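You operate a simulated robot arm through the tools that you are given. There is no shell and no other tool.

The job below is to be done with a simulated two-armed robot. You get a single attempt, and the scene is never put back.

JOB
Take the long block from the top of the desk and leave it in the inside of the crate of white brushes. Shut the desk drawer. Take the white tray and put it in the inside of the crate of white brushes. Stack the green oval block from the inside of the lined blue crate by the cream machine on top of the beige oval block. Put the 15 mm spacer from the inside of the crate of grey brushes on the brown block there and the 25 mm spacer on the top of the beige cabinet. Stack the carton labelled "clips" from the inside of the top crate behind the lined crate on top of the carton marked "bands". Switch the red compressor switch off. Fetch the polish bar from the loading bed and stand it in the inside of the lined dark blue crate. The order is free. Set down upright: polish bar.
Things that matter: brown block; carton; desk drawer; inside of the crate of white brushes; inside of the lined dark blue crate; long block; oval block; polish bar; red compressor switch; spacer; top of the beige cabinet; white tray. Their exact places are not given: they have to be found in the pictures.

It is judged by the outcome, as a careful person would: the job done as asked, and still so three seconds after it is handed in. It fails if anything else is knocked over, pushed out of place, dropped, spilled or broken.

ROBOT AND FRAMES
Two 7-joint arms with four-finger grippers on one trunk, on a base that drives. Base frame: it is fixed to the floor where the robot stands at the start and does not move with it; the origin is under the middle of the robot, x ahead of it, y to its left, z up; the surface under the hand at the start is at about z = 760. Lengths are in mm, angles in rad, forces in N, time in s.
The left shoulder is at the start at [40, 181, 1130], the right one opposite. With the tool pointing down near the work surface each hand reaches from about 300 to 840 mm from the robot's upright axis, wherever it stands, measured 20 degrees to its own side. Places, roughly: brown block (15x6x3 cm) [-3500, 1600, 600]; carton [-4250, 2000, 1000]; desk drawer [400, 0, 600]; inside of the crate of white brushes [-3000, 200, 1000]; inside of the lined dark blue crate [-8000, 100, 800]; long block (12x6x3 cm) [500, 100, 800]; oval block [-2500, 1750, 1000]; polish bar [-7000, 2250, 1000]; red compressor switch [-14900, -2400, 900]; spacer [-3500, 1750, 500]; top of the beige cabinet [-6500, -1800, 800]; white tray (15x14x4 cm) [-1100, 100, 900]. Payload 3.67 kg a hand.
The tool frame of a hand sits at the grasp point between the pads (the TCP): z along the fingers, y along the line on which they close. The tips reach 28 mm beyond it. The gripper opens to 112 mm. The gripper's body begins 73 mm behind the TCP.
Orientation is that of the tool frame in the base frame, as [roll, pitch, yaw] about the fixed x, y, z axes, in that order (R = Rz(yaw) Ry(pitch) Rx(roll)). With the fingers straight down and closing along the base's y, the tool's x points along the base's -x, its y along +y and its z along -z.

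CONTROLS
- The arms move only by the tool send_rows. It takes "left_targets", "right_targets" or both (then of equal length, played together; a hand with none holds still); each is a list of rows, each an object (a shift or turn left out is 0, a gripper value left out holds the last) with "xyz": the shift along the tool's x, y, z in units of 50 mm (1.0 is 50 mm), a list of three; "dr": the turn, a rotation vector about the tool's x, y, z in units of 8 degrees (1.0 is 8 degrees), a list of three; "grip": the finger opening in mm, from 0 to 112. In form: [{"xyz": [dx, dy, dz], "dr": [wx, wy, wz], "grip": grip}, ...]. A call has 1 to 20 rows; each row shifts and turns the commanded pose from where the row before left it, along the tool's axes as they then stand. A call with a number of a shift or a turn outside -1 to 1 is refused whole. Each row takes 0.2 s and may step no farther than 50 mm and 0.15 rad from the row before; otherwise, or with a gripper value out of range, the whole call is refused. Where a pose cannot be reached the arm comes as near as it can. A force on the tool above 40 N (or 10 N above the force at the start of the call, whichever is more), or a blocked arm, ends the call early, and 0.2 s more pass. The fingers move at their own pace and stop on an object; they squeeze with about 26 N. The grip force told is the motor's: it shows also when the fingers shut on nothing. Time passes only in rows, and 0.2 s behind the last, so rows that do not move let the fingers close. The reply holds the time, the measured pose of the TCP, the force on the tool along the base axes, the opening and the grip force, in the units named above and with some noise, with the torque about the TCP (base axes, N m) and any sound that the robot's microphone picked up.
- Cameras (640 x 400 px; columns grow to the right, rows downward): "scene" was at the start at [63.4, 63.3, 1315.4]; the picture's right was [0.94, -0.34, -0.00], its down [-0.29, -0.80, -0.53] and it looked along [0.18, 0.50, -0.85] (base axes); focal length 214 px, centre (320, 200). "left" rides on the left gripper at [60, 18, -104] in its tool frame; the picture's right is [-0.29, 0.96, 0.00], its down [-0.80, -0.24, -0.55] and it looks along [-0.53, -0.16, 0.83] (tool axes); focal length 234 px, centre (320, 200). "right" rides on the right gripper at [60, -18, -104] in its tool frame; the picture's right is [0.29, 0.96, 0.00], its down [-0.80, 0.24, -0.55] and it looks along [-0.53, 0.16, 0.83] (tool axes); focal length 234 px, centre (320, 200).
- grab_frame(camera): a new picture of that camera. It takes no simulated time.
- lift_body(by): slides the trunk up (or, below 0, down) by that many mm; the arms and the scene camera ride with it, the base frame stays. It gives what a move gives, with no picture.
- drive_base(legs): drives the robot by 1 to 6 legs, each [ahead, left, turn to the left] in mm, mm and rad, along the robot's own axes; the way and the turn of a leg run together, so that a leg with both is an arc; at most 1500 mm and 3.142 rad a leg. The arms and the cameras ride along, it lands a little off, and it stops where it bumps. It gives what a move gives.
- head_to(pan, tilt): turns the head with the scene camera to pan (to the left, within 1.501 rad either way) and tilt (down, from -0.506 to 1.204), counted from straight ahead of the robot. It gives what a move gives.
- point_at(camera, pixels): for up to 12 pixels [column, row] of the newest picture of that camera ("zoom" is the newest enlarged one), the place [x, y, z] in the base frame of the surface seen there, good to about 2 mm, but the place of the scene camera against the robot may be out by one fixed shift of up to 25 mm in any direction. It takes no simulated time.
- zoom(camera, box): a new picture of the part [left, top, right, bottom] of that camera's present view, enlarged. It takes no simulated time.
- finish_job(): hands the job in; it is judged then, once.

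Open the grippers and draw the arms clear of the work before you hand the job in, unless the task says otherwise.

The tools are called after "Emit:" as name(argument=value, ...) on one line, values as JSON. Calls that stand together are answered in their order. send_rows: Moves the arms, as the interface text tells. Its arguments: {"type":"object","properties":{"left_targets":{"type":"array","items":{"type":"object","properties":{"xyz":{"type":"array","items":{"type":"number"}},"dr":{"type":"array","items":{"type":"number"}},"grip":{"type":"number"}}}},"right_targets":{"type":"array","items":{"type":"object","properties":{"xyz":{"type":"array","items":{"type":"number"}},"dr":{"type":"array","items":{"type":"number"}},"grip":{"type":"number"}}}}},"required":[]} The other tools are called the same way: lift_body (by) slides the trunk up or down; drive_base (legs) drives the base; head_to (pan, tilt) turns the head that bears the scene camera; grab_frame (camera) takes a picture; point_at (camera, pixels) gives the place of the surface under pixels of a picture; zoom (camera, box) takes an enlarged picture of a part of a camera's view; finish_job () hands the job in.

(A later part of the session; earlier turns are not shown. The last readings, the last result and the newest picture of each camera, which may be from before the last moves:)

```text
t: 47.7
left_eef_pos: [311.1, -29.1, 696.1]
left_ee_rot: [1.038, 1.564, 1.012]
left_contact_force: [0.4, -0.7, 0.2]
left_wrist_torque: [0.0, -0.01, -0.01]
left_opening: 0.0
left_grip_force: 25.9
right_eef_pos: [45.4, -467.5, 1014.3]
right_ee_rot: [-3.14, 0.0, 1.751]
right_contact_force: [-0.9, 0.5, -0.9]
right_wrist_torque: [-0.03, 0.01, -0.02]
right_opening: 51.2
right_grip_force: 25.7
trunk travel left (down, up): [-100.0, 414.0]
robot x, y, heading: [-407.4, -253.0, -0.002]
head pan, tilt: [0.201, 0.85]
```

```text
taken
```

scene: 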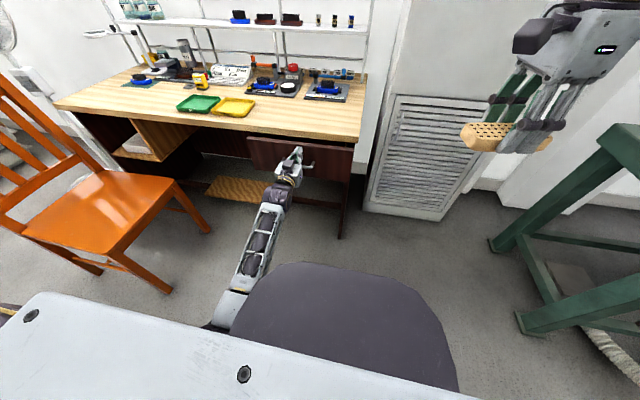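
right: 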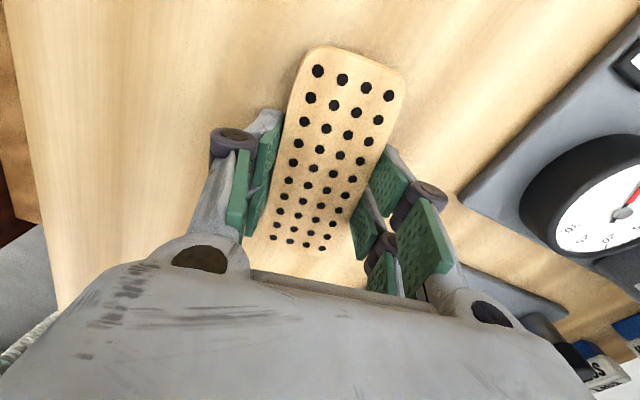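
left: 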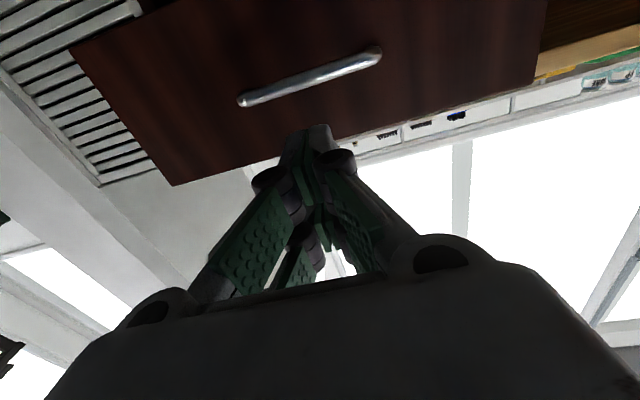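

The drawer moved in to about x≈339. I keep pushing until it stops.

Emit:
send_rows(left_targets=[{"xyz": [0, 0, 0.3]}, {"xyz": [0, 0, 0.3]}, {"xyz": [0, 0, 0.3]}, {"xyz": [0, 0, 0.3]}, {"xyz": [0, 0, 0.3]}, {"xyz": [0, 0, 0.3]}])

Emit:
grab_frame(camera="scene")

Emit:
grab_frame(camera="left")

```text
t: 48.6
left_eef_pos: [361.4, -31.6, 696.6]
left_ee_rot: [0.669, 1.561, 0.643]
left_contact_force: [-19.6, -2.2, 3.3]
left_wrist_torque: [0.0, 0.18, 0.06]
left_opening: 0.0
left_grip_force: 26.2
right_eef_pos: [44.1, -465.9, 1014.6]
right_ee_rot: [3.141, -0.002, 1.751]
right_contact_force: [-0.5, 0.4, -0.6]
right_wrist_torque: [-0.01, 0.1, 0.01]
right_opening: 51.1
right_grip_force: 25.8
trunk travel left (down, up): [-100.0, 414.0]
robot x, y, heading: [-411.1, -252.6, -0.003]
head pan, tilt: [0.201, 0.85]
stopped in row 4 (left hand): the force on the tool passed its limit at 78 N (the readings are from after the stop); the commanded pose is now the measured one
```

```text
taken
```

scene: 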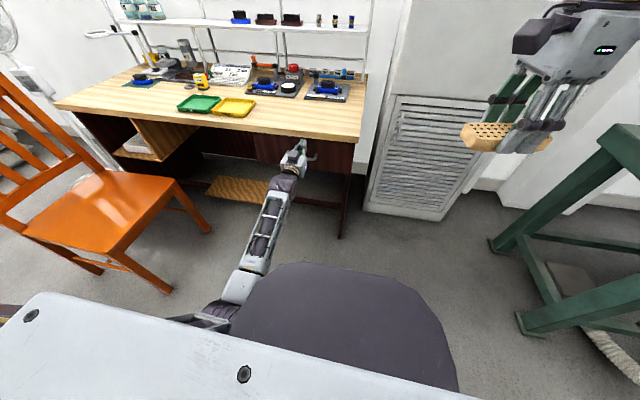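

```text
taken
```

left: 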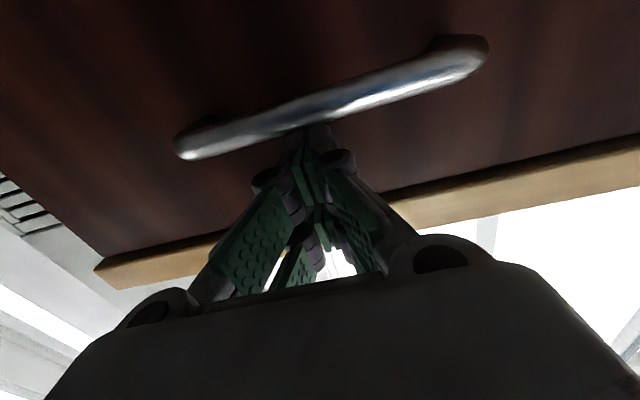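

A hard stop at 78 N with the face at x≈389: the drawer appears shut. I withdraw the left hand and check.

Emit:
send_rows(left_targets=[{"xyz": [0, 0, -0.5]}, {"xyz": [0, 0, -1]}, {"xyz": [0, 0, -1]}, {"xyz": [0, 0, -1]}, {"xyz": [-0.5, 0, -0.8]}, {"xyz": [-0.9, 0, 0]}, {"xyz": [-0.9, 0.3, 0]}])

Emit:
grab_frame(camera="scene")

Emit:
zoom(camera="scene", box=[200, 100, 380, 240])

```text
t: 50.2
left_eef_pos: [145.3, -8.5, 807.6]
left_ee_rot: [1.098, 1.566, 1.073]
left_contact_force: [0.0, -0.4, 1.0]
left_wrist_torque: [0.02, -0.01, -0.02]
left_opening: 0.0
left_grip_force: 25.8
right_eef_pos: [44.0, -466.6, 1015.5]
right_ee_rot: [3.141, 0.0, 1.752]
right_contact_force: [0.4, 0.0, -0.9]
right_wrist_torque: [-0.02, 0.02, -0.02]
right_opening: 51.3
right_grip_force: 26.2
trunk travel left (down, up): [-100.0, 414.0]
robot x, y, heading: [-407.0, -250.5, 0.002]
head pan, tilt: [0.201, 0.85]
```

```text
taken
```

scene: 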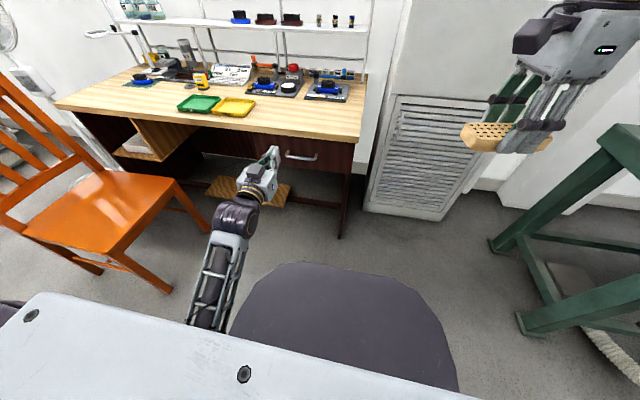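

```text
2.86 times, centred on (290, 170) of scene
```

zoom: 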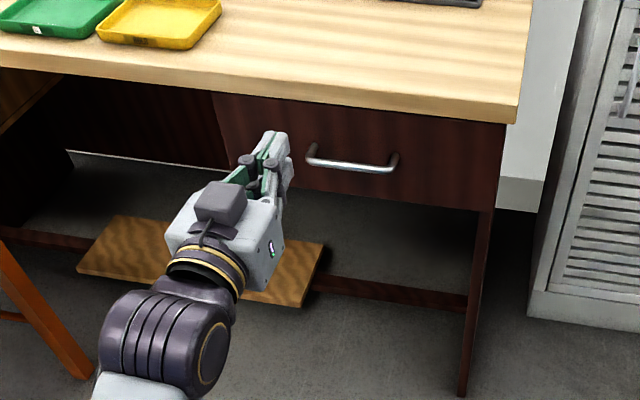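

The drawer is shut. I raise the trunk for clearance over the crates and turn the left hand back to pointing down.

Emit:
lift_body(by=350)

Emit:
send_rows(left_targets=[{"dr": [0, 0.9375, 0]}, {"dr": [0, 0.9375, 0]}, {"dr": [0, 0.9375, 0]}, {"dr": [0, 0.9375, 0]}, {"dr": [0, 0.9375, 0]}, {"dr": [0, 0.9375, 0]}, {"dr": [0, 0.9375, 0]}, {"dr": [0, 0.9375, 0]}, {"dr": [0, 0.9375, 0]}, {"dr": [0, 0.9375, 0]}, {"dr": [0, 0.9375, 0]}, {"dr": [0, 0.9375, 0], "grip": 112}])

Emit:
grab_frame(camera="scene")

```text
t: 53.6
left_eef_pos: [146.4, -10.0, 1157.5]
left_ee_rot: [0.98, 1.565, 0.957]
left_contact_force: [-0.5, 0.3, -0.5]
left_wrist_torque: [-0.01, 0.0, -0.01]
left_opening: 0.0
left_grip_force: 26.2
right_eef_pos: [45.8, -467.8, 1365.7]
right_ee_rot: [3.141, -0.001, 1.751]
right_contact_force: [0.5, -0.9, -1.0]
right_wrist_torque: [0.01, 0.01, 0.0]
right_opening: 50.9
right_grip_force: 26.2
trunk travel left (down, up): [-450.0, 64.0]
robot x, y, heading: [-404.2, -252.9, -0.006]
head pan, tilt: [0.201, 0.85]
```

```text
t: 56.2
left_eef_pos: [144.5, -10.1, 1157.0]
left_ee_rot: [3.135, 0.001, 3.12]
left_contact_force: [0.2, 0.2, -0.1]
left_wrist_torque: [0.01, 0.02, -0.02]
left_opening: 49.4
left_grip_force: 0.2
right_eef_pos: [45.7, -467.7, 1366.5]
right_ee_rot: [-3.139, -0.002, 1.751]
right_contact_force: [1.4, -0.7, 0.0]
right_wrist_torque: [0.04, 0.04, -0.01]
right_opening: 51.1
right_grip_force: 25.9
trunk travel left (down, up): [-450.0, 64.0]
robot x, y, heading: [-412.0, -248.7, -0.003]
head pan, tilt: [0.201, 0.85]
```

```text
taken
```

scene: 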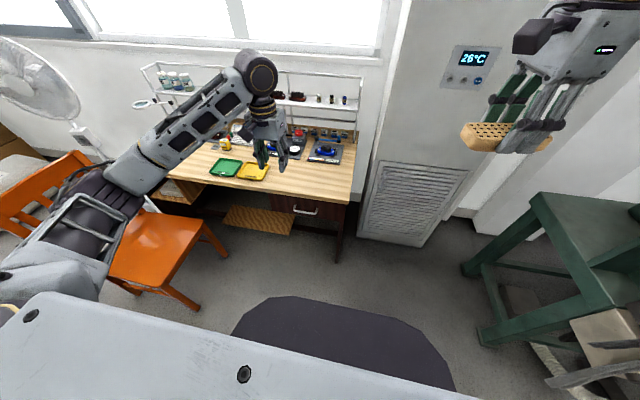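

The arms are clear. I raise the left hand, shift the robot left to y≈270 and turn around to face the crates behind.

Emit:
send_rows(left_targets=[{"xyz": [0, 0, -0.9]}, {"xyz": [0, 0, -0.9]}, {"xyz": [0, 0, -0.9]}])

Emit:
drive_base(legs=[[20, 520, 0], [0, 0, 3.141]])

Emit:
head_to(pan=0.0, tilt=0.6)

Emit:
grab_frame(camera="scene")

```text
t: 57.0
left_eef_pos: [144.8, -6.8, 1293.4]
left_ee_rot: [3.137, 0.004, 3.117]
left_contact_force: [-0.1, -1.5, 0.3]
left_wrist_torque: [-0.02, -0.03, 0.0]
left_opening: 111.8
left_grip_force: 0.1
right_eef_pos: [43.9, -467.7, 1365.5]
right_ee_rot: [3.141, -0.001, 1.749]
right_contact_force: [-0.2, 0.2, -0.3]
right_wrist_torque: [0.01, -0.03, 0.0]
right_opening: 51.0
right_grip_force: 25.8
trunk travel left (down, up): [-450.0, 64.0]
robot x, y, heading: [-408.4, -250.9, -0.001]
head pan, tilt: [0.201, 0.85]
```

```text
t: 68.5
left_eef_pos: [-925.3, -1.3, 1291.9]
left_ee_rot: [3.136, 0.002, 0.033]
left_contact_force: [0.0, 0.1, 0.2]
left_wrist_torque: [-0.02, -0.02, 0.0]
left_opening: 111.9
left_grip_force: 0.1
right_eef_pos: [-852.7, 464.0, 1364.6]
right_ee_rot: [3.141, -0.001, -1.332]
right_contact_force: [0.6, -1.1, -1.1]
right_wrist_torque: [0.04, 0.01, 0.0]
right_opening: 51.0
right_grip_force: 25.8
trunk travel left (down, up): [-450.0, 64.0]
robot x, y, heading: [-385.0, 276.0, -3.088]
head pan, tilt: [0.201, 0.85]
```

```text
t: 69.2
left_eef_pos: [-925.4, -1.5, 1291.6]
left_ee_rot: [3.137, 0.003, 0.031]
left_contact_force: [-0.5, 0.2, 0.2]
left_wrist_torque: [-0.01, 0.01, 0.0]
left_opening: 112.0
left_grip_force: 0.1
right_eef_pos: [-852.6, 464.2, 1365.9]
right_ee_rot: [3.142, 0.0, -1.333]
right_contact_force: [-0.6, -0.1, -0.6]
right_wrist_torque: [-0.01, 0.04, 0.04]
right_opening: 51.1
right_grip_force: 26.1
trunk travel left (down, up): [-450.0, 64.0]
robot x, y, heading: [-388.0, 274.7, -3.09]
head pan, tilt: [0.0, 0.6]
```

```text
taken
```

scene: 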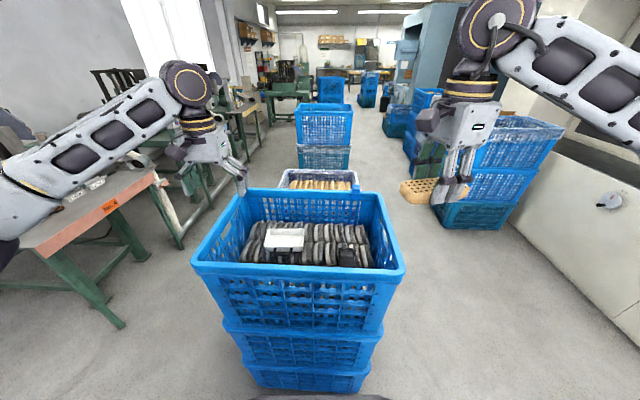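

Now the white tray is visible at (284,240) in the first crate. I zoom in and measure it.

Emit:
zoom(camera="scene", box=[180, 170, 420, 320])

Emit:
point_at(camera="scene", pixels=[[266, 232], [303, 232], [264, 247], [303, 247], [284, 238], [225, 230], [345, 250], [200, 265], [400, 270], [232, 195], [380, 195], [320, 180]])

Emit:
grab_frame(camera="left")

```text
2.67 times, centred on (300, 245) of scene
```

zoom: 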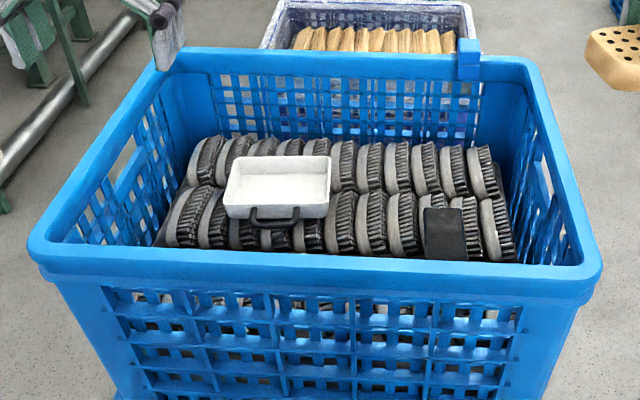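

```text
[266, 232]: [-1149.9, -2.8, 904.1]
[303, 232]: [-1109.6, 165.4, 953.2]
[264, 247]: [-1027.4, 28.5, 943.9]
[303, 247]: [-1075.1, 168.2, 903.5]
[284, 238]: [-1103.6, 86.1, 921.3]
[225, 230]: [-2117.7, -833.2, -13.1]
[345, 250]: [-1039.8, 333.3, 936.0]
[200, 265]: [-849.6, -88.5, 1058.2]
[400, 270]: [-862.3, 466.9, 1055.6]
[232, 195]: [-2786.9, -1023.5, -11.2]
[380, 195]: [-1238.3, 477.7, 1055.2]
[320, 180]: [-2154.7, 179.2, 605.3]
```

```text
taken
```

left: 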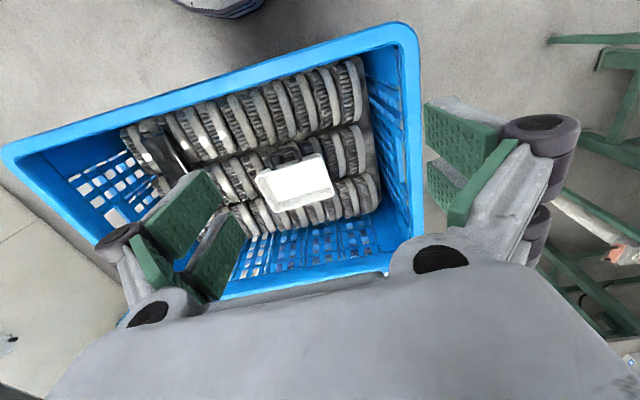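

The tray shows in the left wrist view at (295,185) with a black handle. I read its corners there for the true position.

Emit:
zoom(camera="left", box=[200, 120, 380, 240])

Emit:
point_at(camera="left", pixels=[[257, 180], [320, 155], [334, 190], [272, 211], [295, 182], [290, 165], [282, 150], [325, 175], [265, 195], [305, 200], [290, 110], [190, 280]])

```text
3.33 times, centred on (290, 180) of left
```

zoom: 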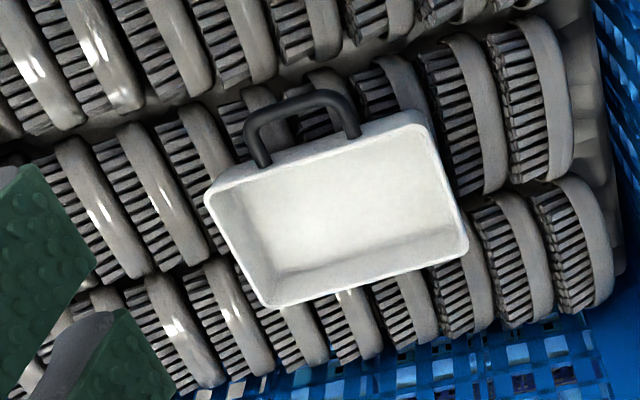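

```text
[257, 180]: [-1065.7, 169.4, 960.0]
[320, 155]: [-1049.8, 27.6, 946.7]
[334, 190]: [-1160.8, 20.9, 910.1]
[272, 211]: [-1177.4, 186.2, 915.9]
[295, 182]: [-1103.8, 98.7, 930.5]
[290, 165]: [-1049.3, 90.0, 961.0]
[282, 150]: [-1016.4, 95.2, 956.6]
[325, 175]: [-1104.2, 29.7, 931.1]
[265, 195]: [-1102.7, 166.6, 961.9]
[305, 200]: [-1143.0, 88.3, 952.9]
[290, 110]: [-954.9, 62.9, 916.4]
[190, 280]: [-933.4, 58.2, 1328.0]
```

The tray rim is at z≈962 (floor 930), spanning y≈20…172, x≈−1045…−1150. I drive slightly closer, straighten the heading and look again from the hand placed above the tray's left wall.

Emit:
drive_base(legs=[[70, 0, -0.05]])

```text
t: 70.3
left_eef_pos: [-999.4, 22.8, 1296.1]
left_ee_rot: [3.139, 0.01, -0.017]
left_contact_force: [0.8, 0.4, 1.0]
left_wrist_torque: [0.01, 0.08, 0.02]
left_opening: 111.9
left_grip_force: 0.0
right_eef_pos: [-902.9, 482.4, 1368.2]
right_ee_rot: [3.137, 0.002, -1.382]
right_contact_force: [0.3, 0.0, -0.9]
right_wrist_torque: [0.03, 0.06, -0.01]
right_opening: 51.2
right_grip_force: 25.9
trunk travel left (down, up): [-450.0, 64.0]
robot x, y, heading: [-457.1, 274.3, -3.133]
head pan, tilt: [0.0, 0.6]
```

I move the left hand to about (−1080,25,1110) above the tray's left wall and take a closer picture.

Emit:
send_rows(left_targets=[{"xyz": [-0.324, 0, 0.744]}, {"xyz": [-0.324, 0, 0.744]}, {"xyz": [-0.324, 0, 0.744]}, {"xyz": [-0.324, 0, 0.744]}, {"xyz": [-0.324, 0, 0.744]}])

Emit:
grab_frame(camera="left")

```text
t: 71.5
left_eef_pos: [-1088.0, 24.2, 1105.5]
left_ee_rot: [3.136, 0.006, -0.015]
left_contact_force: [-0.3, 0.8, 0.4]
left_wrist_torque: [0.01, -0.03, 0.03]
left_opening: 112.0
left_grip_force: 0.1
right_eef_pos: [-910.0, 485.0, 1366.3]
right_ee_rot: [3.141, -0.001, -1.381]
right_contact_force: [0.7, -1.1, 0.0]
right_wrist_torque: [-0.01, 0.01, 0.01]
right_opening: 51.0
right_grip_force: 25.3
trunk travel left (down, up): [-450.0, 64.0]
robot x, y, heading: [-451.8, 276.6, -3.135]
head pan, tilt: [0.0, 0.6]
```

```text
taken
```

left: 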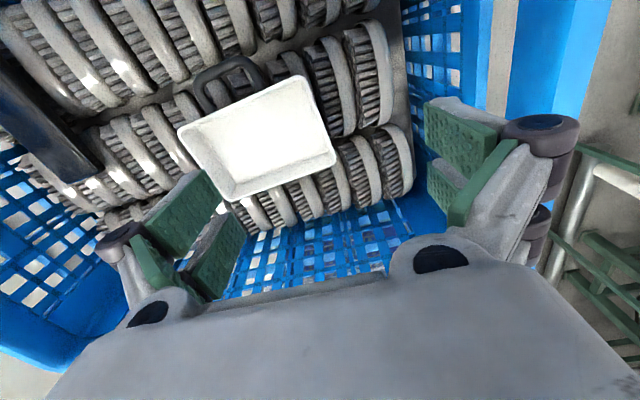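

I zoom on the tray at (260,135) and read its right-hand (robot-left) wall edges precisely.

Emit:
zoom(camera="left", box=[160, 50, 360, 210])

Emit:
point_at(camera="left", pixels=[[303, 76], [336, 155], [318, 110], [320, 118], [323, 118], [316, 118], [330, 140], [310, 90], [235, 200], [180, 133], [327, 118], [240, 100]])

```text
2.50 times, centred on (260, 130) of left
```

zoom: 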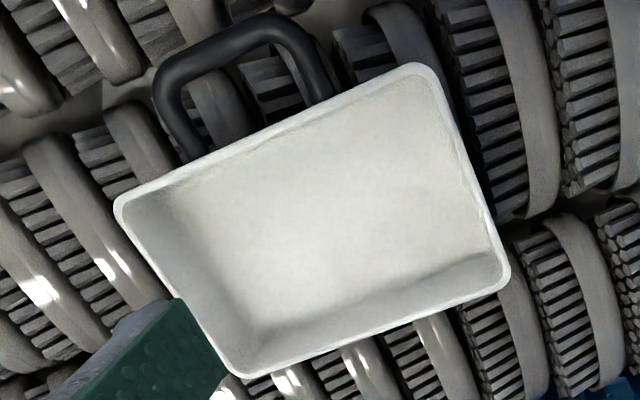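

```text
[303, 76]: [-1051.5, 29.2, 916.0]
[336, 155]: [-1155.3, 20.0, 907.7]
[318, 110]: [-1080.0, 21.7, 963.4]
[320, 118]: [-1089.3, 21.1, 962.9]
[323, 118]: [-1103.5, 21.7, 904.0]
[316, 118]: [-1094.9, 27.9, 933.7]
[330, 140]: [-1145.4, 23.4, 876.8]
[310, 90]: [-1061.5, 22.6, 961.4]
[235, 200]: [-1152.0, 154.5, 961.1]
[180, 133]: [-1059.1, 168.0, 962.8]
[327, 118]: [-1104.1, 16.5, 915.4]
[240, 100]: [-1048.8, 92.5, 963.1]
```

The left wall lies at y≈21, rim z≈962.5, mid-length x≈−1098. I open to 60 mm, lower to z≈969 straddling the wall, and close.

Emit:
send_rows(left_targets=[{"xyz": [-0.2, 0.064, 0], "grip": 60}, {"xyz": [0, 0, 0.7]}, {"xyz": [0, 0, 0.7]}, {"xyz": [0, 0, 0.7]}, {"xyz": [0, 0, 0.4]}, {"xyz": [0, 0, 0.23]}, {}, {"grip": 0}, {"grip": 0}, {"grip": 0}, {"grip": 0}])

Emit:
grab_frame(camera="left")

```text
t: 73.9
left_eef_pos: [-1096.7, 21.1, 970.8]
left_ee_rot: [3.135, 0.006, -0.014]
left_contact_force: [1.8, -0.2, 2.8]
left_wrist_torque: [0.48, -0.24, -0.23]
left_opening: 5.9
left_grip_force: 25.8
right_eef_pos: [-907.6, 483.7, 1366.5]
right_ee_rot: [3.141, 0.0, -1.381]
right_contact_force: [0.0, 0.9, -0.7]
right_wrist_torque: [-0.04, -0.02, 0.02]
right_opening: 51.2
right_grip_force: 25.8
trunk travel left (down, up): [-450.0, 64.0]
robot x, y, heading: [-451.6, 273.9, -3.135]
head pan, tilt: [0.0, 0.6]
```

```text
taken
```

left: 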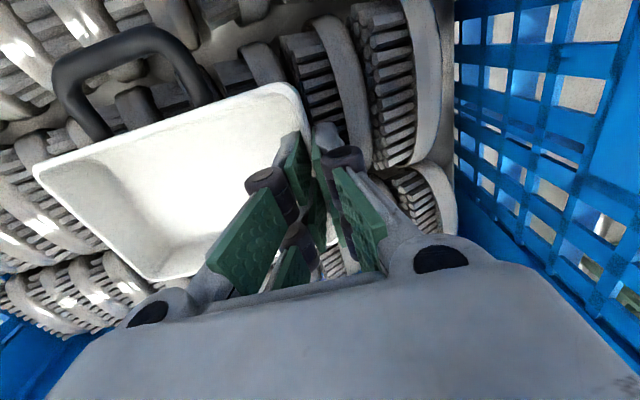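

The wall is gripped (5.9 mm, 26 N). I lift the tray slowly out of the crate.

Emit:
send_rows(left_targets=[{"xyz": [0, 0, -0.3]}, {"xyz": [0, 0, -0.5]}, {"xyz": [0, 0, -0.7]}, {"xyz": [0, 0, -0.7]}, {"xyz": [0, 0, -0.7]}, {"xyz": [0, 0, -0.7]}, {"xyz": [0, 0, -0.7]}, {"xyz": [0, 0, -0.7]}])

Emit:
grab_frame(camera="left")

Emit:
grab_frame(camera="scene")

```text
t: 75.7
left_eef_pos: [-1096.7, 23.2, 1220.1]
left_ee_rot: [3.137, 0.003, -0.015]
left_contact_force: [0.8, -0.1, -1.3]
left_wrist_torque: [-0.1, 0.01, 0.0]
left_opening: 5.8
left_grip_force: 26.4
right_eef_pos: [-908.3, 484.1, 1366.8]
right_ee_rot: [3.139, 0.0, -1.384]
right_contact_force: [-0.3, 0.7, -0.3]
right_wrist_torque: [0.0, 0.01, 0.01]
right_opening: 50.7
right_grip_force: 25.9
trunk travel left (down, up): [-450.0, 64.0]
robot x, y, heading: [-455.3, 271.2, -3.135]
head pan, tilt: [0.0, 0.6]
```

```text
taken
```

left: 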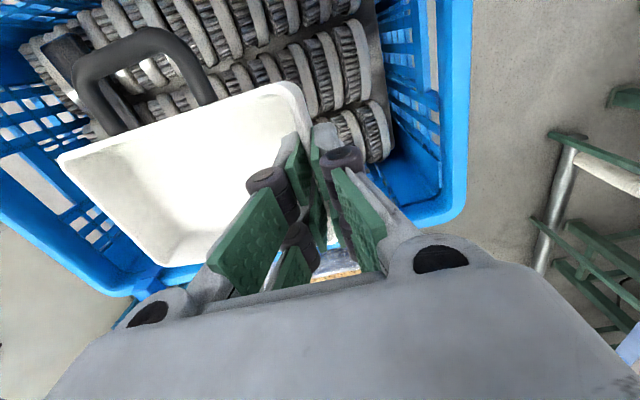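

```text
taken
```

scene: 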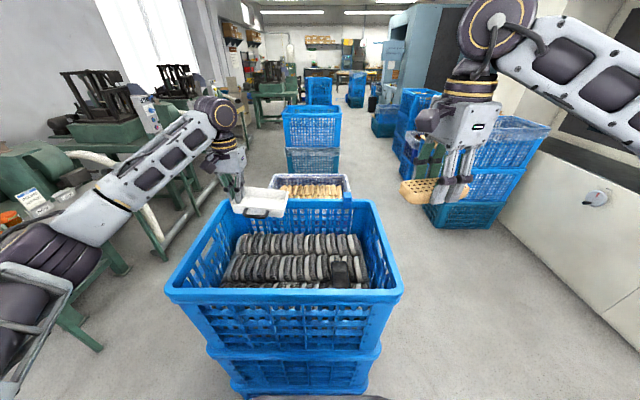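

The tray is out. I measure the aisle: crate line in the middle and the blue stacks at the right (480–550,120–225).

Emit:
point_at(camera="scene", pixels=[[470, 120], [550, 125], [437, 225], [500, 228], [405, 170], [408, 95], [440, 92], [335, 112], [285, 108], [345, 180], [272, 178], [385, 135]])

Emit:
zoom(camera="scene", box=[240, 60, 560, 240])

```text
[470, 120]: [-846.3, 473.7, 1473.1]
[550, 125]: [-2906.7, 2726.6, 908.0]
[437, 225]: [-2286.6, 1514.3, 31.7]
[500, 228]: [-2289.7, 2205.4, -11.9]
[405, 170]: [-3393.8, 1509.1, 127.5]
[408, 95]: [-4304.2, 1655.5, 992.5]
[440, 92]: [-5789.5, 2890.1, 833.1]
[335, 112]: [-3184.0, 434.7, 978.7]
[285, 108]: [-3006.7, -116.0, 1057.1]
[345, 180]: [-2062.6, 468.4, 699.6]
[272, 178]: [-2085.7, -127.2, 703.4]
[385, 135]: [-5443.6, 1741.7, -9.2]
```

```text
2.00 times, centred on (400, 150) of scene
```

zoom: 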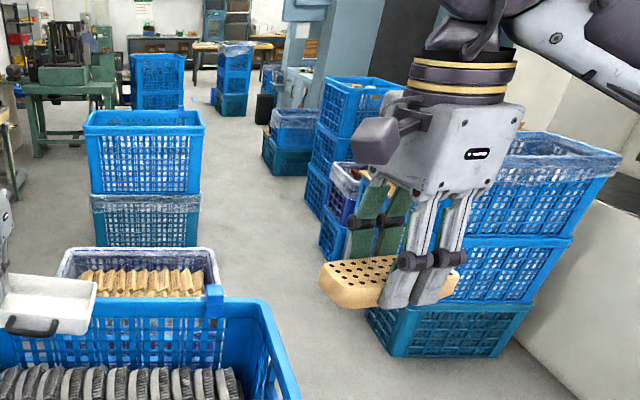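

I check the beige machine's face distance on the right before sliding sideways.

Emit:
point_at(camera="scene", pixels=[[590, 198], [570, 280], [620, 330], [530, 245], [590, 20], [480, 30]])

Emit:
send_rows(left_targets=[{"xyz": [0.5, 0, -0.7]}, {"xyz": [0.5, 0, -0.7]}, {"xyz": [0.8, 0, 0]}])

```text
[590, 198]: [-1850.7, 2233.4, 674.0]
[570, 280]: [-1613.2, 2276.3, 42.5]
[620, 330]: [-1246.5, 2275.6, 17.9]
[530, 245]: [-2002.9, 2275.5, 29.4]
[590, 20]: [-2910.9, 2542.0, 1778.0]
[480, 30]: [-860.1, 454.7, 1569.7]
```

```text
t: 76.5
left_eef_pos: [-1003.7, 20.1, 1291.4]
left_ee_rot: [3.139, 0.003, -0.016]
left_contact_force: [-0.7, 0.8, -0.6]
left_wrist_torque: [-0.06, -0.01, 0.0]
left_opening: 6.0
left_grip_force: 26.3
right_eef_pos: [-907.4, 483.1, 1367.1]
right_ee_rot: [3.141, -0.002, -1.381]
right_contact_force: [-0.7, -0.2, 0.0]
right_wrist_torque: [0.01, 0.02, -0.02]
right_opening: 51.1
right_grip_force: 25.6
trunk travel left (down, up): [-450.0, 64.0]
robot x, y, heading: [-453.8, 273.3, -3.139]
head pan, tilt: [0.0, 0.6]
```

The machine is at y≈2275, so there is plenty of room. I slide right to y≈990 and drive ahead about 1400 mm along the aisle.

Emit:
drive_base(legs=[[0, -720, 0], [1400, 0, 0]])

Emit:
head_to(pan=0.2, tilt=0.5)

Emit:
grab_frame(camera="scene")

Emit:
head_to(pan=-0.9, tilt=0.5)

Emit:
grab_frame(camera="scene")

```text
t: 87.3
left_eef_pos: [-2401.7, 697.3, 1291.2]
left_ee_rot: [3.136, 0.004, 0.02]
left_contact_force: [0.3, 0.4, -1.4]
left_wrist_torque: [-0.06, 0.03, -0.02]
left_opening: 6.1
left_grip_force: 26.3
right_eef_pos: [-2320.4, 1162.3, 1366.9]
right_ee_rot: [3.141, 0.0, -1.35]
right_contact_force: [0.5, 1.2, -0.2]
right_wrist_torque: [0.02, 0.0, -0.01]
right_opening: 51.1
right_grip_force: 26.5
trunk travel left (down, up): [-450.0, 64.0]
robot x, y, heading: [-1857.1, 971.7, -3.102]
head pan, tilt: [0.0, 0.6]
```

```text
t: 88.1
left_eef_pos: [-2400.8, 695.6, 1290.0]
left_ee_rot: [3.137, 0.004, 0.019]
left_contact_force: [1.2, 0.6, -0.7]
left_wrist_torque: [-0.1, 0.06, 0.0]
left_opening: 6.0
left_grip_force: 26.1
right_eef_pos: [-2322.1, 1161.9, 1366.1]
right_ee_rot: [-3.141, 0.0, -1.346]
right_contact_force: [-1.0, 0.5, -0.4]
right_wrist_torque: [-0.02, -0.01, 0.02]
right_opening: 51.1
right_grip_force: 26.2
trunk travel left (down, up): [-450.0, 64.0]
robot x, y, heading: [-1862.1, 968.2, -3.1]
head pan, tilt: [0.201, 0.499]
```

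```text
taken
```

scene: 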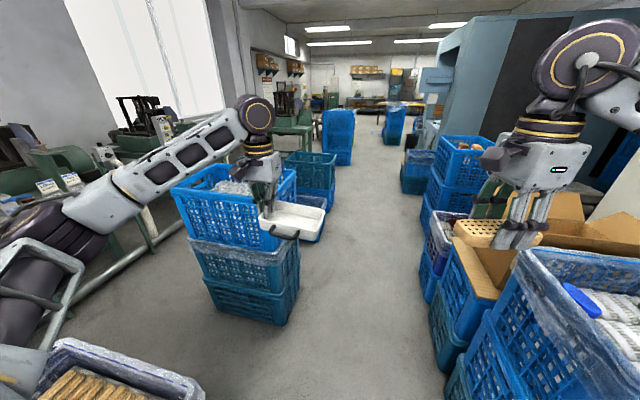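

```text
t: 89.4
left_eef_pos: [-2400.9, 696.8, 1289.6]
left_ee_rot: [3.136, 0.002, 0.019]
left_contact_force: [-0.7, -0.3, -0.9]
left_wrist_torque: [-0.06, 0.02, 0.01]
left_opening: 6.2
left_grip_force: 26.1
right_eef_pos: [-2322.7, 1163.5, 1365.4]
right_ee_rot: [3.142, -0.001, -1.347]
right_contact_force: [-0.8, 1.4, -0.5]
right_wrist_torque: [-0.02, -0.01, -0.03]
right_opening: 50.9
right_grip_force: 25.7
trunk travel left (down, up): [-450.0, 64.0]
robot x, y, heading: [-1861.9, 967.7, -3.101]
head pan, tilt: [-0.901, 0.499]
```

```text
taken
```

scene: 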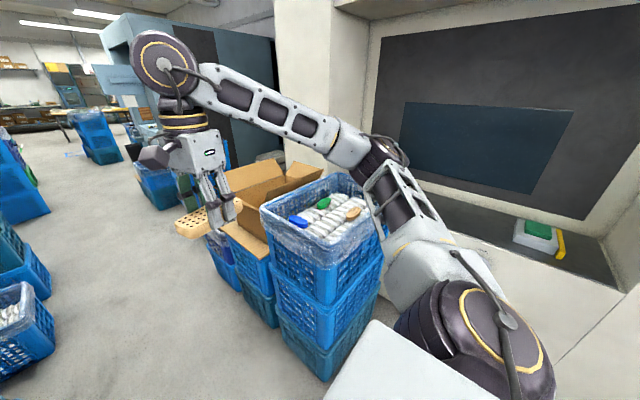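

The oval blocks (blue, green, tan) are in the lined crate at the right around (325,220). I continue to the white-brush crate at x≈−2980 and turn to face it from the aisle.

Emit:
drive_base(legs=[[1120, 0, -0.04], [0, 0, 1.571]])

Emit:
head_to(pan=0.0, tilt=0.7)

Emit:
grab_frame(camera="scene")

```text
t: 99.5
left_eef_pos: [-2741.8, 389.5, 1291.0]
left_ee_rot: [3.137, 0.004, 1.548]
left_contact_force: [0.2, 0.2, -1.8]
left_wrist_torque: [-0.02, -0.06, 0.0]
left_opening: 6.2
left_grip_force: 25.7
right_eef_pos: [-3203.7, 488.7, 1366.8]
right_ee_rot: [3.141, 0.001, 0.18]
right_contact_force: [-0.2, -0.2, -0.1]
right_wrist_torque: [0.0, -0.02, -0.03]
right_opening: 51.1
right_grip_force: 25.5
trunk travel left (down, up): [-450.0, 64.0]
robot x, y, heading: [-2985.6, 941.2, -1.573]
head pan, tilt: [-0.901, 0.499]
```

```text
t: 100.8
left_eef_pos: [-2741.8, 389.9, 1289.9]
left_ee_rot: [3.135, 0.003, 1.548]
left_contact_force: [0.1, -0.4, -1.8]
left_wrist_torque: [-0.01, -0.11, -0.04]
left_opening: 5.9
left_grip_force: 26.4
right_eef_pos: [-3204.0, 488.5, 1365.0]
right_ee_rot: [-3.141, 0.001, 0.181]
right_contact_force: [-0.3, -0.1, -0.6]
right_wrist_torque: [-0.03, -0.01, 0.03]
right_opening: 50.9
right_grip_force: 26.1
trunk travel left (down, up): [-450.0, 64.0]
robot x, y, heading: [-2989.1, 943.0, -1.572]
head pan, tilt: [0.0, 0.7]
```

```text
taken
```

scene: 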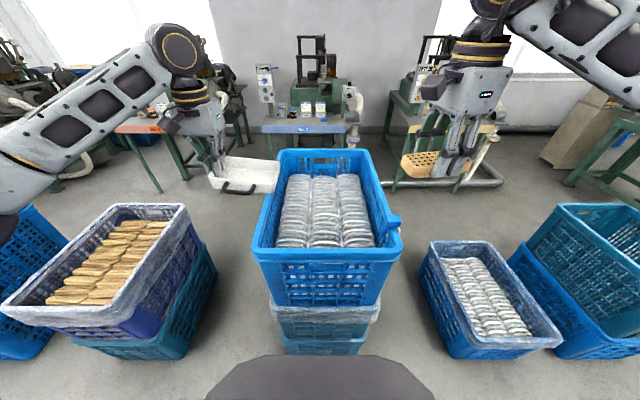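

The crate of white brushes is right ahead, (255–400,150–270). I measure its rim and brush surface.

Emit:
point_at(camera="scene", pixels=[[258, 255], [398, 250], [284, 155], [368, 155], [300, 180], [340, 180], [300, 210], [340, 210], [295, 235], [355, 235], [324, 200], [375, 220]])

Emit:
zoom(camera="scene", box=[230, 140, 420, 290])

Emit:
grab_frame(camera="left")

Emit:
grab_frame(camera="right")

```text
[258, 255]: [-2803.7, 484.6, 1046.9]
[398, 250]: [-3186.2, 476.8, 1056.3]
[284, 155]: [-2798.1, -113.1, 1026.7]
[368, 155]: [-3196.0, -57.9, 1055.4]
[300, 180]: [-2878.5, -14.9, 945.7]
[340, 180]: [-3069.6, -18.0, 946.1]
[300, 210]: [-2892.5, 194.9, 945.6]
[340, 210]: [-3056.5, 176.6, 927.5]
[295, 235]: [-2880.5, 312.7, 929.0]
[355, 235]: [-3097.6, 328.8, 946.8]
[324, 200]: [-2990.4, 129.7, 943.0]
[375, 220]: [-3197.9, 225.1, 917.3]
```

```text
2.67 times, centred on (325, 215) of scene
```

zoom: 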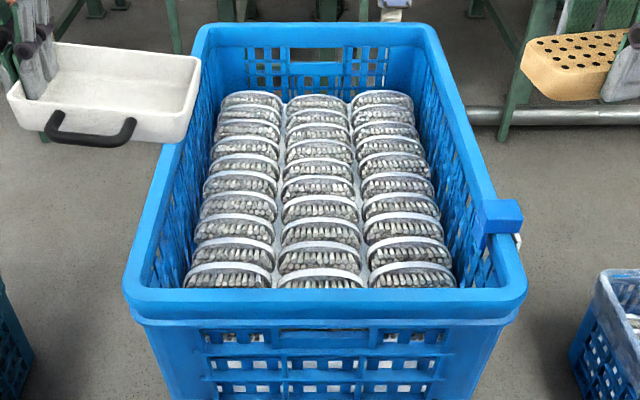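

```text
taken
```

left: 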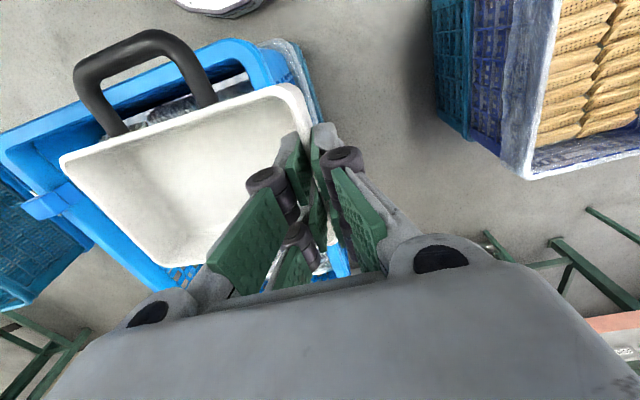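

```text
taken
```

right: 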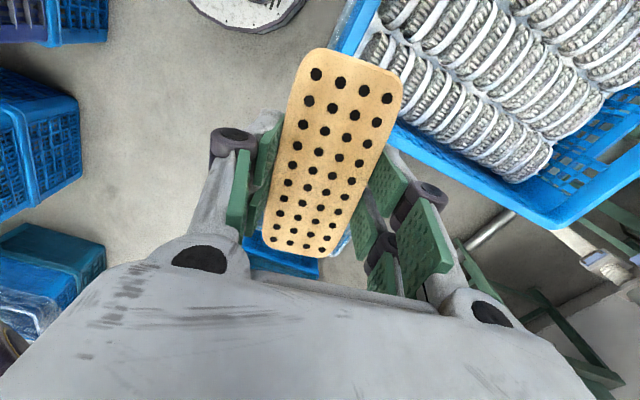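

I read the brush-top height through the accurate right wrist camera (brushes around (450,100)).

Emit:
point_at(camera="right", pixels=[[420, 80], [460, 110], [500, 60], [520, 140], [560, 90], [600, 40], [580, 170], [500, 170], [560, 225], [360, 20]])

Emit:
drive_base(legs=[[110, 0, 0]])

```text
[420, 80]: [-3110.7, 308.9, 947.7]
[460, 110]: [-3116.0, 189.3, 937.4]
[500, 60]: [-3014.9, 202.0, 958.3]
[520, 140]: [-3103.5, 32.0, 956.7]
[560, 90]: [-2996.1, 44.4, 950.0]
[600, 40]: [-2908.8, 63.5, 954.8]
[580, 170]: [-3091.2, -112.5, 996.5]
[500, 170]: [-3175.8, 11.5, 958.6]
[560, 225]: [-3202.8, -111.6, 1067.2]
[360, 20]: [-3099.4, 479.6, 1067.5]
```

```text
t: 102.0
left_eef_pos: [-2741.7, 282.6, 1291.6]
left_ee_rot: [3.138, 0.006, 1.548]
left_contact_force: [-0.1, 0.2, -1.3]
left_wrist_torque: [-0.02, -0.08, 0.01]
left_opening: 6.3
left_grip_force: 25.8
right_eef_pos: [-3204.6, 381.5, 1368.0]
right_ee_rot: [3.14, 0.0, 0.182]
right_contact_force: [-0.2, -0.1, -0.8]
right_wrist_torque: [-0.02, -0.03, -0.02]
right_opening: 51.2
right_grip_force: 26.1
trunk travel left (down, up): [-450.0, 64.0]
robot x, y, heading: [-2990.1, 832.2, -1.572]
head pan, tilt: [0.0, 0.7]
```

Brush tops are at z≈958, rim 1067. I carry the tray over the crate to (−2880,140) and lower it to z≈1090 first.

Emit:
send_rows(left_targets=[{"xyz": [-0.57, -0.55, 0]}, {"xyz": [-0.57, -0.55, 0]}, {"xyz": [-0.57, -0.55, 0]}, {"xyz": [-0.57, -0.55, 0]}, {"xyz": [-0.57, -0.55, 0]}, {"xyz": [0, 0, 0.8]}, {"xyz": [0, 0, 0.8]}, {"xyz": [0, 0, 0.8]}, {"xyz": [0, 0, 0.8]}, {"xyz": [0, 0, 0.8]}])

Emit:
grab_frame(camera="scene")

Emit:
zoom(camera="scene", box=[220, 120, 440, 300])

```text
t: 104.2
left_eef_pos: [-2884.5, 138.9, 1089.0]
left_ee_rot: [3.136, 0.005, 1.549]
left_contact_force: [0.2, -0.8, -1.4]
left_wrist_torque: [-0.01, -0.1, -0.02]
left_opening: 6.2
left_grip_force: 25.3
right_eef_pos: [-3204.2, 380.1, 1366.0]
right_ee_rot: [3.141, 0.002, 0.183]
right_contact_force: [0.9, 0.0, 0.0]
right_wrist_torque: [0.03, -0.01, 0.0]
right_opening: 51.0
right_grip_force: 25.4
trunk travel left (down, up): [-450.0, 64.0]
robot x, y, heading: [-2991.6, 834.6, -1.572]
head pan, tilt: [0.0, 0.7]
```

```text
taken
```

scene: 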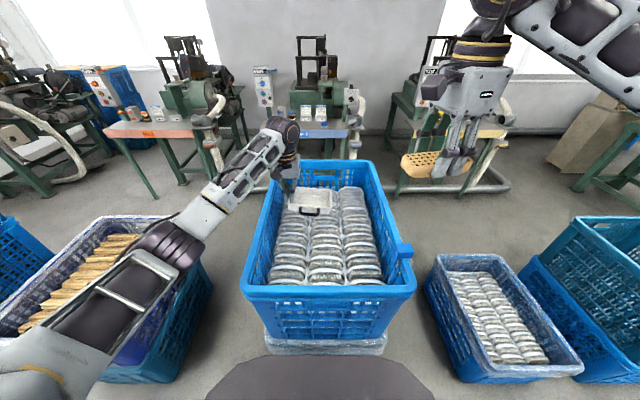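

```text
2.22 times, centred on (330, 210) of scene
```

zoom: 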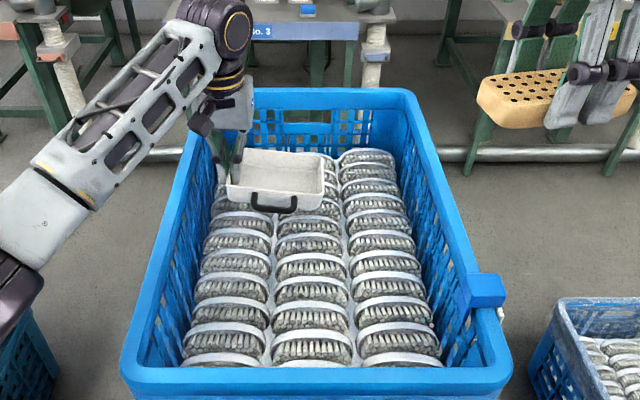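

The tray hangs inside the crate above the brushes. I lower it slowly to about z≈1007 and watch the force.

Emit:
send_rows(left_targets=[{"xyz": [0, 0, 0.5]}, {"xyz": [0, 0, 0.5]}, {"xyz": [0, 0, 0.3]}, {"xyz": [0, 0, 0.2]}, {"xyz": [0, 0, 0.1]}, {}])

Emit:
zoom(camera="scene", box=[250, 140, 400, 260])

```text
t: 105.6
left_eef_pos: [-2881.2, 140.0, 1011.3]
left_ee_rot: [3.137, 0.005, 1.548]
left_contact_force: [0.3, -1.5, 3.1]
left_wrist_torque: [0.15, 0.42, 0.04]
left_opening: 6.0
left_grip_force: 26.0
right_eef_pos: [-3205.4, 380.1, 1366.3]
right_ee_rot: [3.141, 0.0, 0.183]
right_contact_force: [-0.6, -0.3, -0.4]
right_wrist_torque: [0.01, -0.03, -0.01]
right_opening: 51.2
right_grip_force: 26.0
trunk travel left (down, up): [-450.0, 64.0]
robot x, y, heading: [-2990.6, 831.6, -1.571]
head pan, tilt: [0.0, 0.7]
```

```text
3.33 times, centred on (325, 200) of scene
```

zoom: 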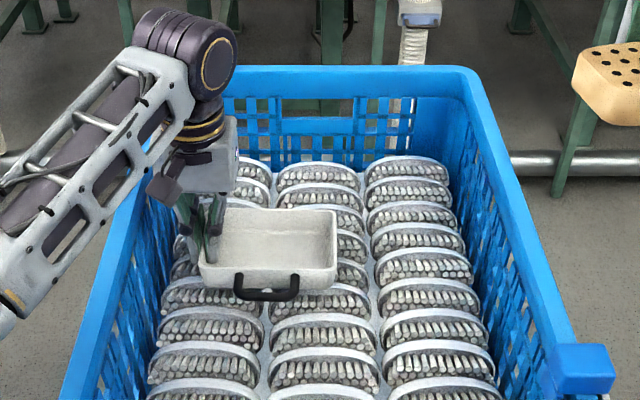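

The tray touches (3 N, torque 0.4). I ease down 4 mm more, open the fingers slightly and lift out.

Emit:
send_rows(left_targets=[{"xyz": [0, 0, 0.08]}, {}, {"grip": 20}, {"grip": 40}, {"grip": 40}, {"xyz": [0, 0, -0.4]}, {"xyz": [0, 0, -0.8]}, {"xyz": [0, 0, -0.8]}, {"xyz": [0, 0, -0.8]}, {"xyz": [0, 0, -0.9]}, {"xyz": [0, 0, -0.9]}])

Emit:
grab_frame(camera="scene")

Emit:
grab_frame(camera="left")

```text
t: 108.0
left_eef_pos: [-2879.4, 142.6, 1239.4]
left_ee_rot: [3.136, 0.004, 1.548]
left_contact_force: [-0.6, -0.3, 0.6]
left_wrist_torque: [0.0, -0.05, -0.01]
left_opening: 39.8
left_grip_force: 0.2
right_eef_pos: [-3204.3, 380.0, 1366.6]
right_ee_rot: [3.141, 0.0, 0.184]
right_contact_force: [-0.4, 1.3, -0.8]
right_wrist_torque: [-0.02, 0.01, 0.03]
right_opening: 51.0
right_grip_force: 25.8
trunk travel left (down, up): [-450.0, 64.0]
robot x, y, heading: [-2989.0, 831.7, -1.572]
head pan, tilt: [0.0, 0.7]
```

```text
taken
```

scene: 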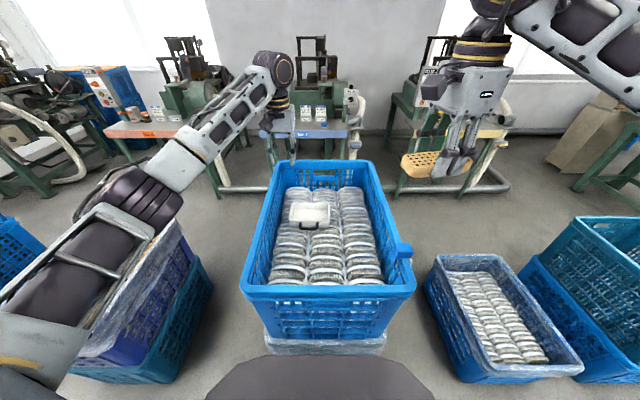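

```text
taken
```

left: 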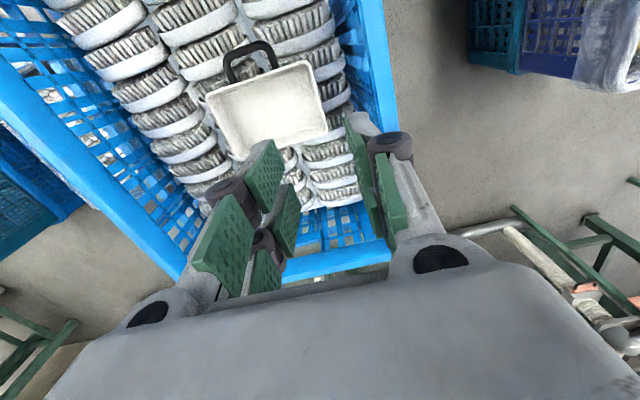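

The tray rests in the crate. Next the right hand carries the long block to (−3070,280) over the brushes, while the left hand draws back.

Emit:
send_rows(right_targets=[{"xyz": [0.454, 0.492, 0]}, {"xyz": [0.454, 0.492, 0]}, {"xyz": [0.454, 0.492, 0]}, {"xyz": [0.454, 0.492, 0]}, {"xyz": [0.454, 0.492, 0]}, {"xyz": [0, 0, 0.9]}, {"xyz": [0, 0, 0.9]}, {"xyz": [0, 0, 0.9]}, {"xyz": [0, 0, 0.9]}, {"xyz": [0, 0, 0.9]}, {"xyz": [0, 0, 0.9]}, {"xyz": [0, 0, 0.9]}, {"xyz": [0, 0, 0.6]}], left_targets=[{"xyz": [0.5, 0.4, -0.5]}, {"xyz": [0.5, 0.4, -0.5]}, {"xyz": [0.5, 0.4, 0]}, {"xyz": [0.5, 0.4, 0]}, {}, {}, {}, {}, {}, {}, {}, {}, {}])

Emit:
grab_frame(camera="scene")

Emit:
zoom(camera="scene", box=[220, 140, 440, 320])

```text
t: 110.8
left_eef_pos: [-2797.5, 239.1, 1288.2]
left_ee_rot: [3.136, 0.003, 1.548]
left_contact_force: [0.1, -0.2, 0.7]
left_wrist_torque: [0.01, -0.01, -0.02]
left_opening: 40.2
left_grip_force: 0.1
right_eef_pos: [-3071.0, 279.5, 1022.1]
right_ee_rot: [3.138, -0.002, 0.184]
right_contact_force: [-0.5, 1.1, -0.7]
right_wrist_torque: [-0.03, 0.01, 0.02]
right_opening: 51.4
right_grip_force: 26.4
trunk travel left (down, up): [-450.0, 64.0]
robot x, y, heading: [-2989.2, 834.0, -1.573]
head pan, tilt: [0.0, 0.7]
```

```text
taken
```

scene: 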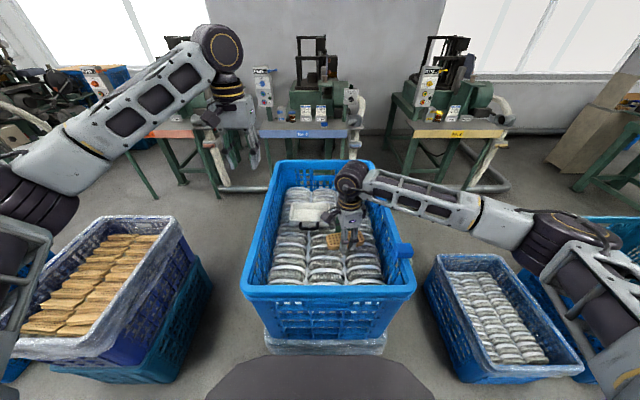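

```text
2.22 times, centred on (330, 230) of scene
```

zoom: 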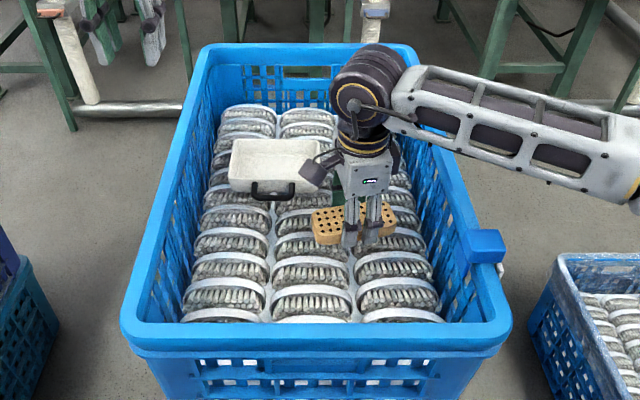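

The block is above the brushes. I lower to contact near z≈990 and release.

Emit:
send_rows(right_targets=[{"xyz": [0, 0, 0.3]}, {"xyz": [0, 0, 0.2]}, {"xyz": [0, 0, 0.1]}, {}])

Emit:
grab_frame(camera="right")

```text
t: 111.8
left_eef_pos: [-2798.3, 240.1, 1289.6]
left_ee_rot: [3.136, 0.005, 1.547]
left_contact_force: [-0.8, 0.7, -0.9]
left_wrist_torque: [0.0, -0.02, -0.01]
left_opening: 40.0
left_grip_force: 0.0
right_eef_pos: [-3069.7, 280.0, 993.6]
right_ee_rot: [3.137, 0.0, 0.184]
right_contact_force: [-2.9, -4.7, 26.4]
right_wrist_torque: [0.52, 0.27, 0.11]
right_opening: 51.4
right_grip_force: 26.1
trunk travel left (down, up): [-450.0, 64.0]
robot x, y, heading: [-2989.6, 832.0, -1.572]
head pan, tilt: [0.0, 0.7]
```

```text
taken
```

right: 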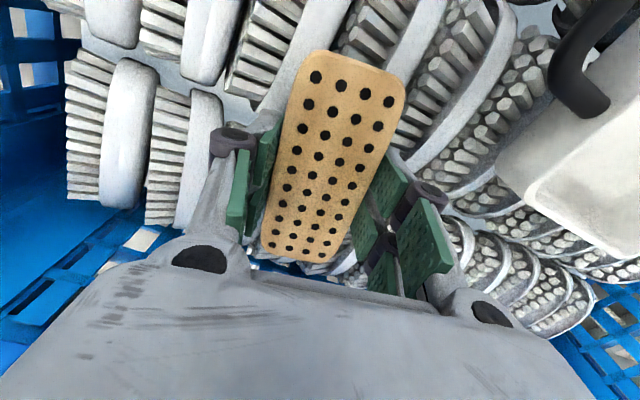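

It rests on the brushes (26 N upward). I open the right fingers a little and lift out.

Emit:
send_rows(right_targets=[{"xyz": [0, 0, -0.04]}, {"grip": 70}, {"grip": 70}, {}, {"xyz": [0, 0, -0.4]}, {"xyz": [0, 0, -0.8]}, {"xyz": [0, 0, -0.8]}, {"xyz": [0, 0, -0.8]}, {"xyz": [0, 0, -0.9]}, {"xyz": [0, 0, -0.9]}, {"xyz": [0, 0, -0.9]}, {"xyz": [0, 0, -0.9]}])

Emit:
grab_frame(camera="right")

Emit:
grab_frame(camera="scene")

```text
t: 114.4
left_eef_pos: [-2797.7, 239.9, 1286.6]
left_ee_rot: [3.137, 0.006, 1.548]
left_contact_force: [0.1, -0.2, 0.1]
left_wrist_torque: [-0.02, 0.0, -0.02]
left_opening: 39.9
left_grip_force: 0.1
right_eef_pos: [-3068.6, 281.6, 1313.4]
right_ee_rot: [3.14, 0.0, 0.182]
right_contact_force: [-0.3, 0.0, 1.0]
right_wrist_torque: [0.0, 0.0, 0.02]
right_opening: 70.1
right_grip_force: 0.1
trunk travel left (down, up): [-450.0, 64.0]
robot x, y, heading: [-2988.8, 830.5, -1.569]
head pan, tilt: [0.0, 0.7]
```

```text
taken
```

right: 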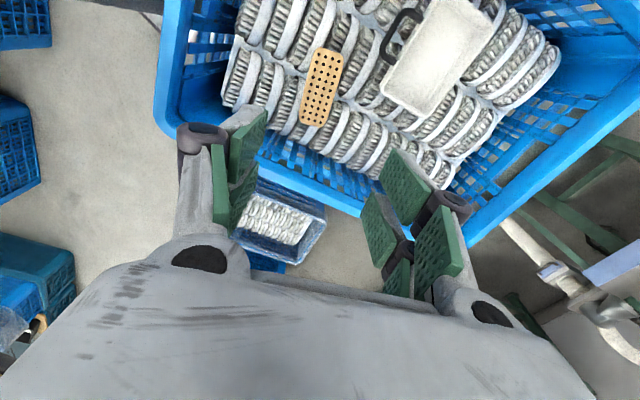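

```text
taken
```

scene: 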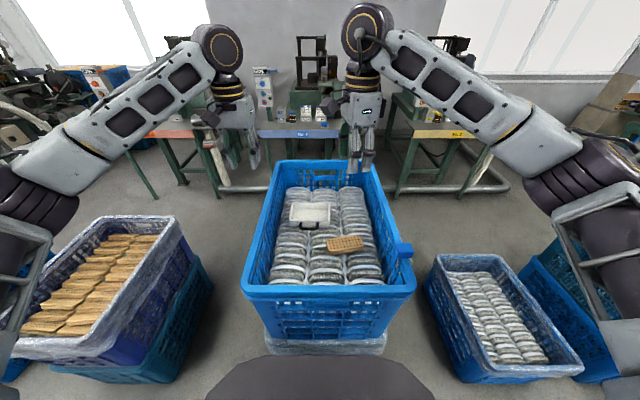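

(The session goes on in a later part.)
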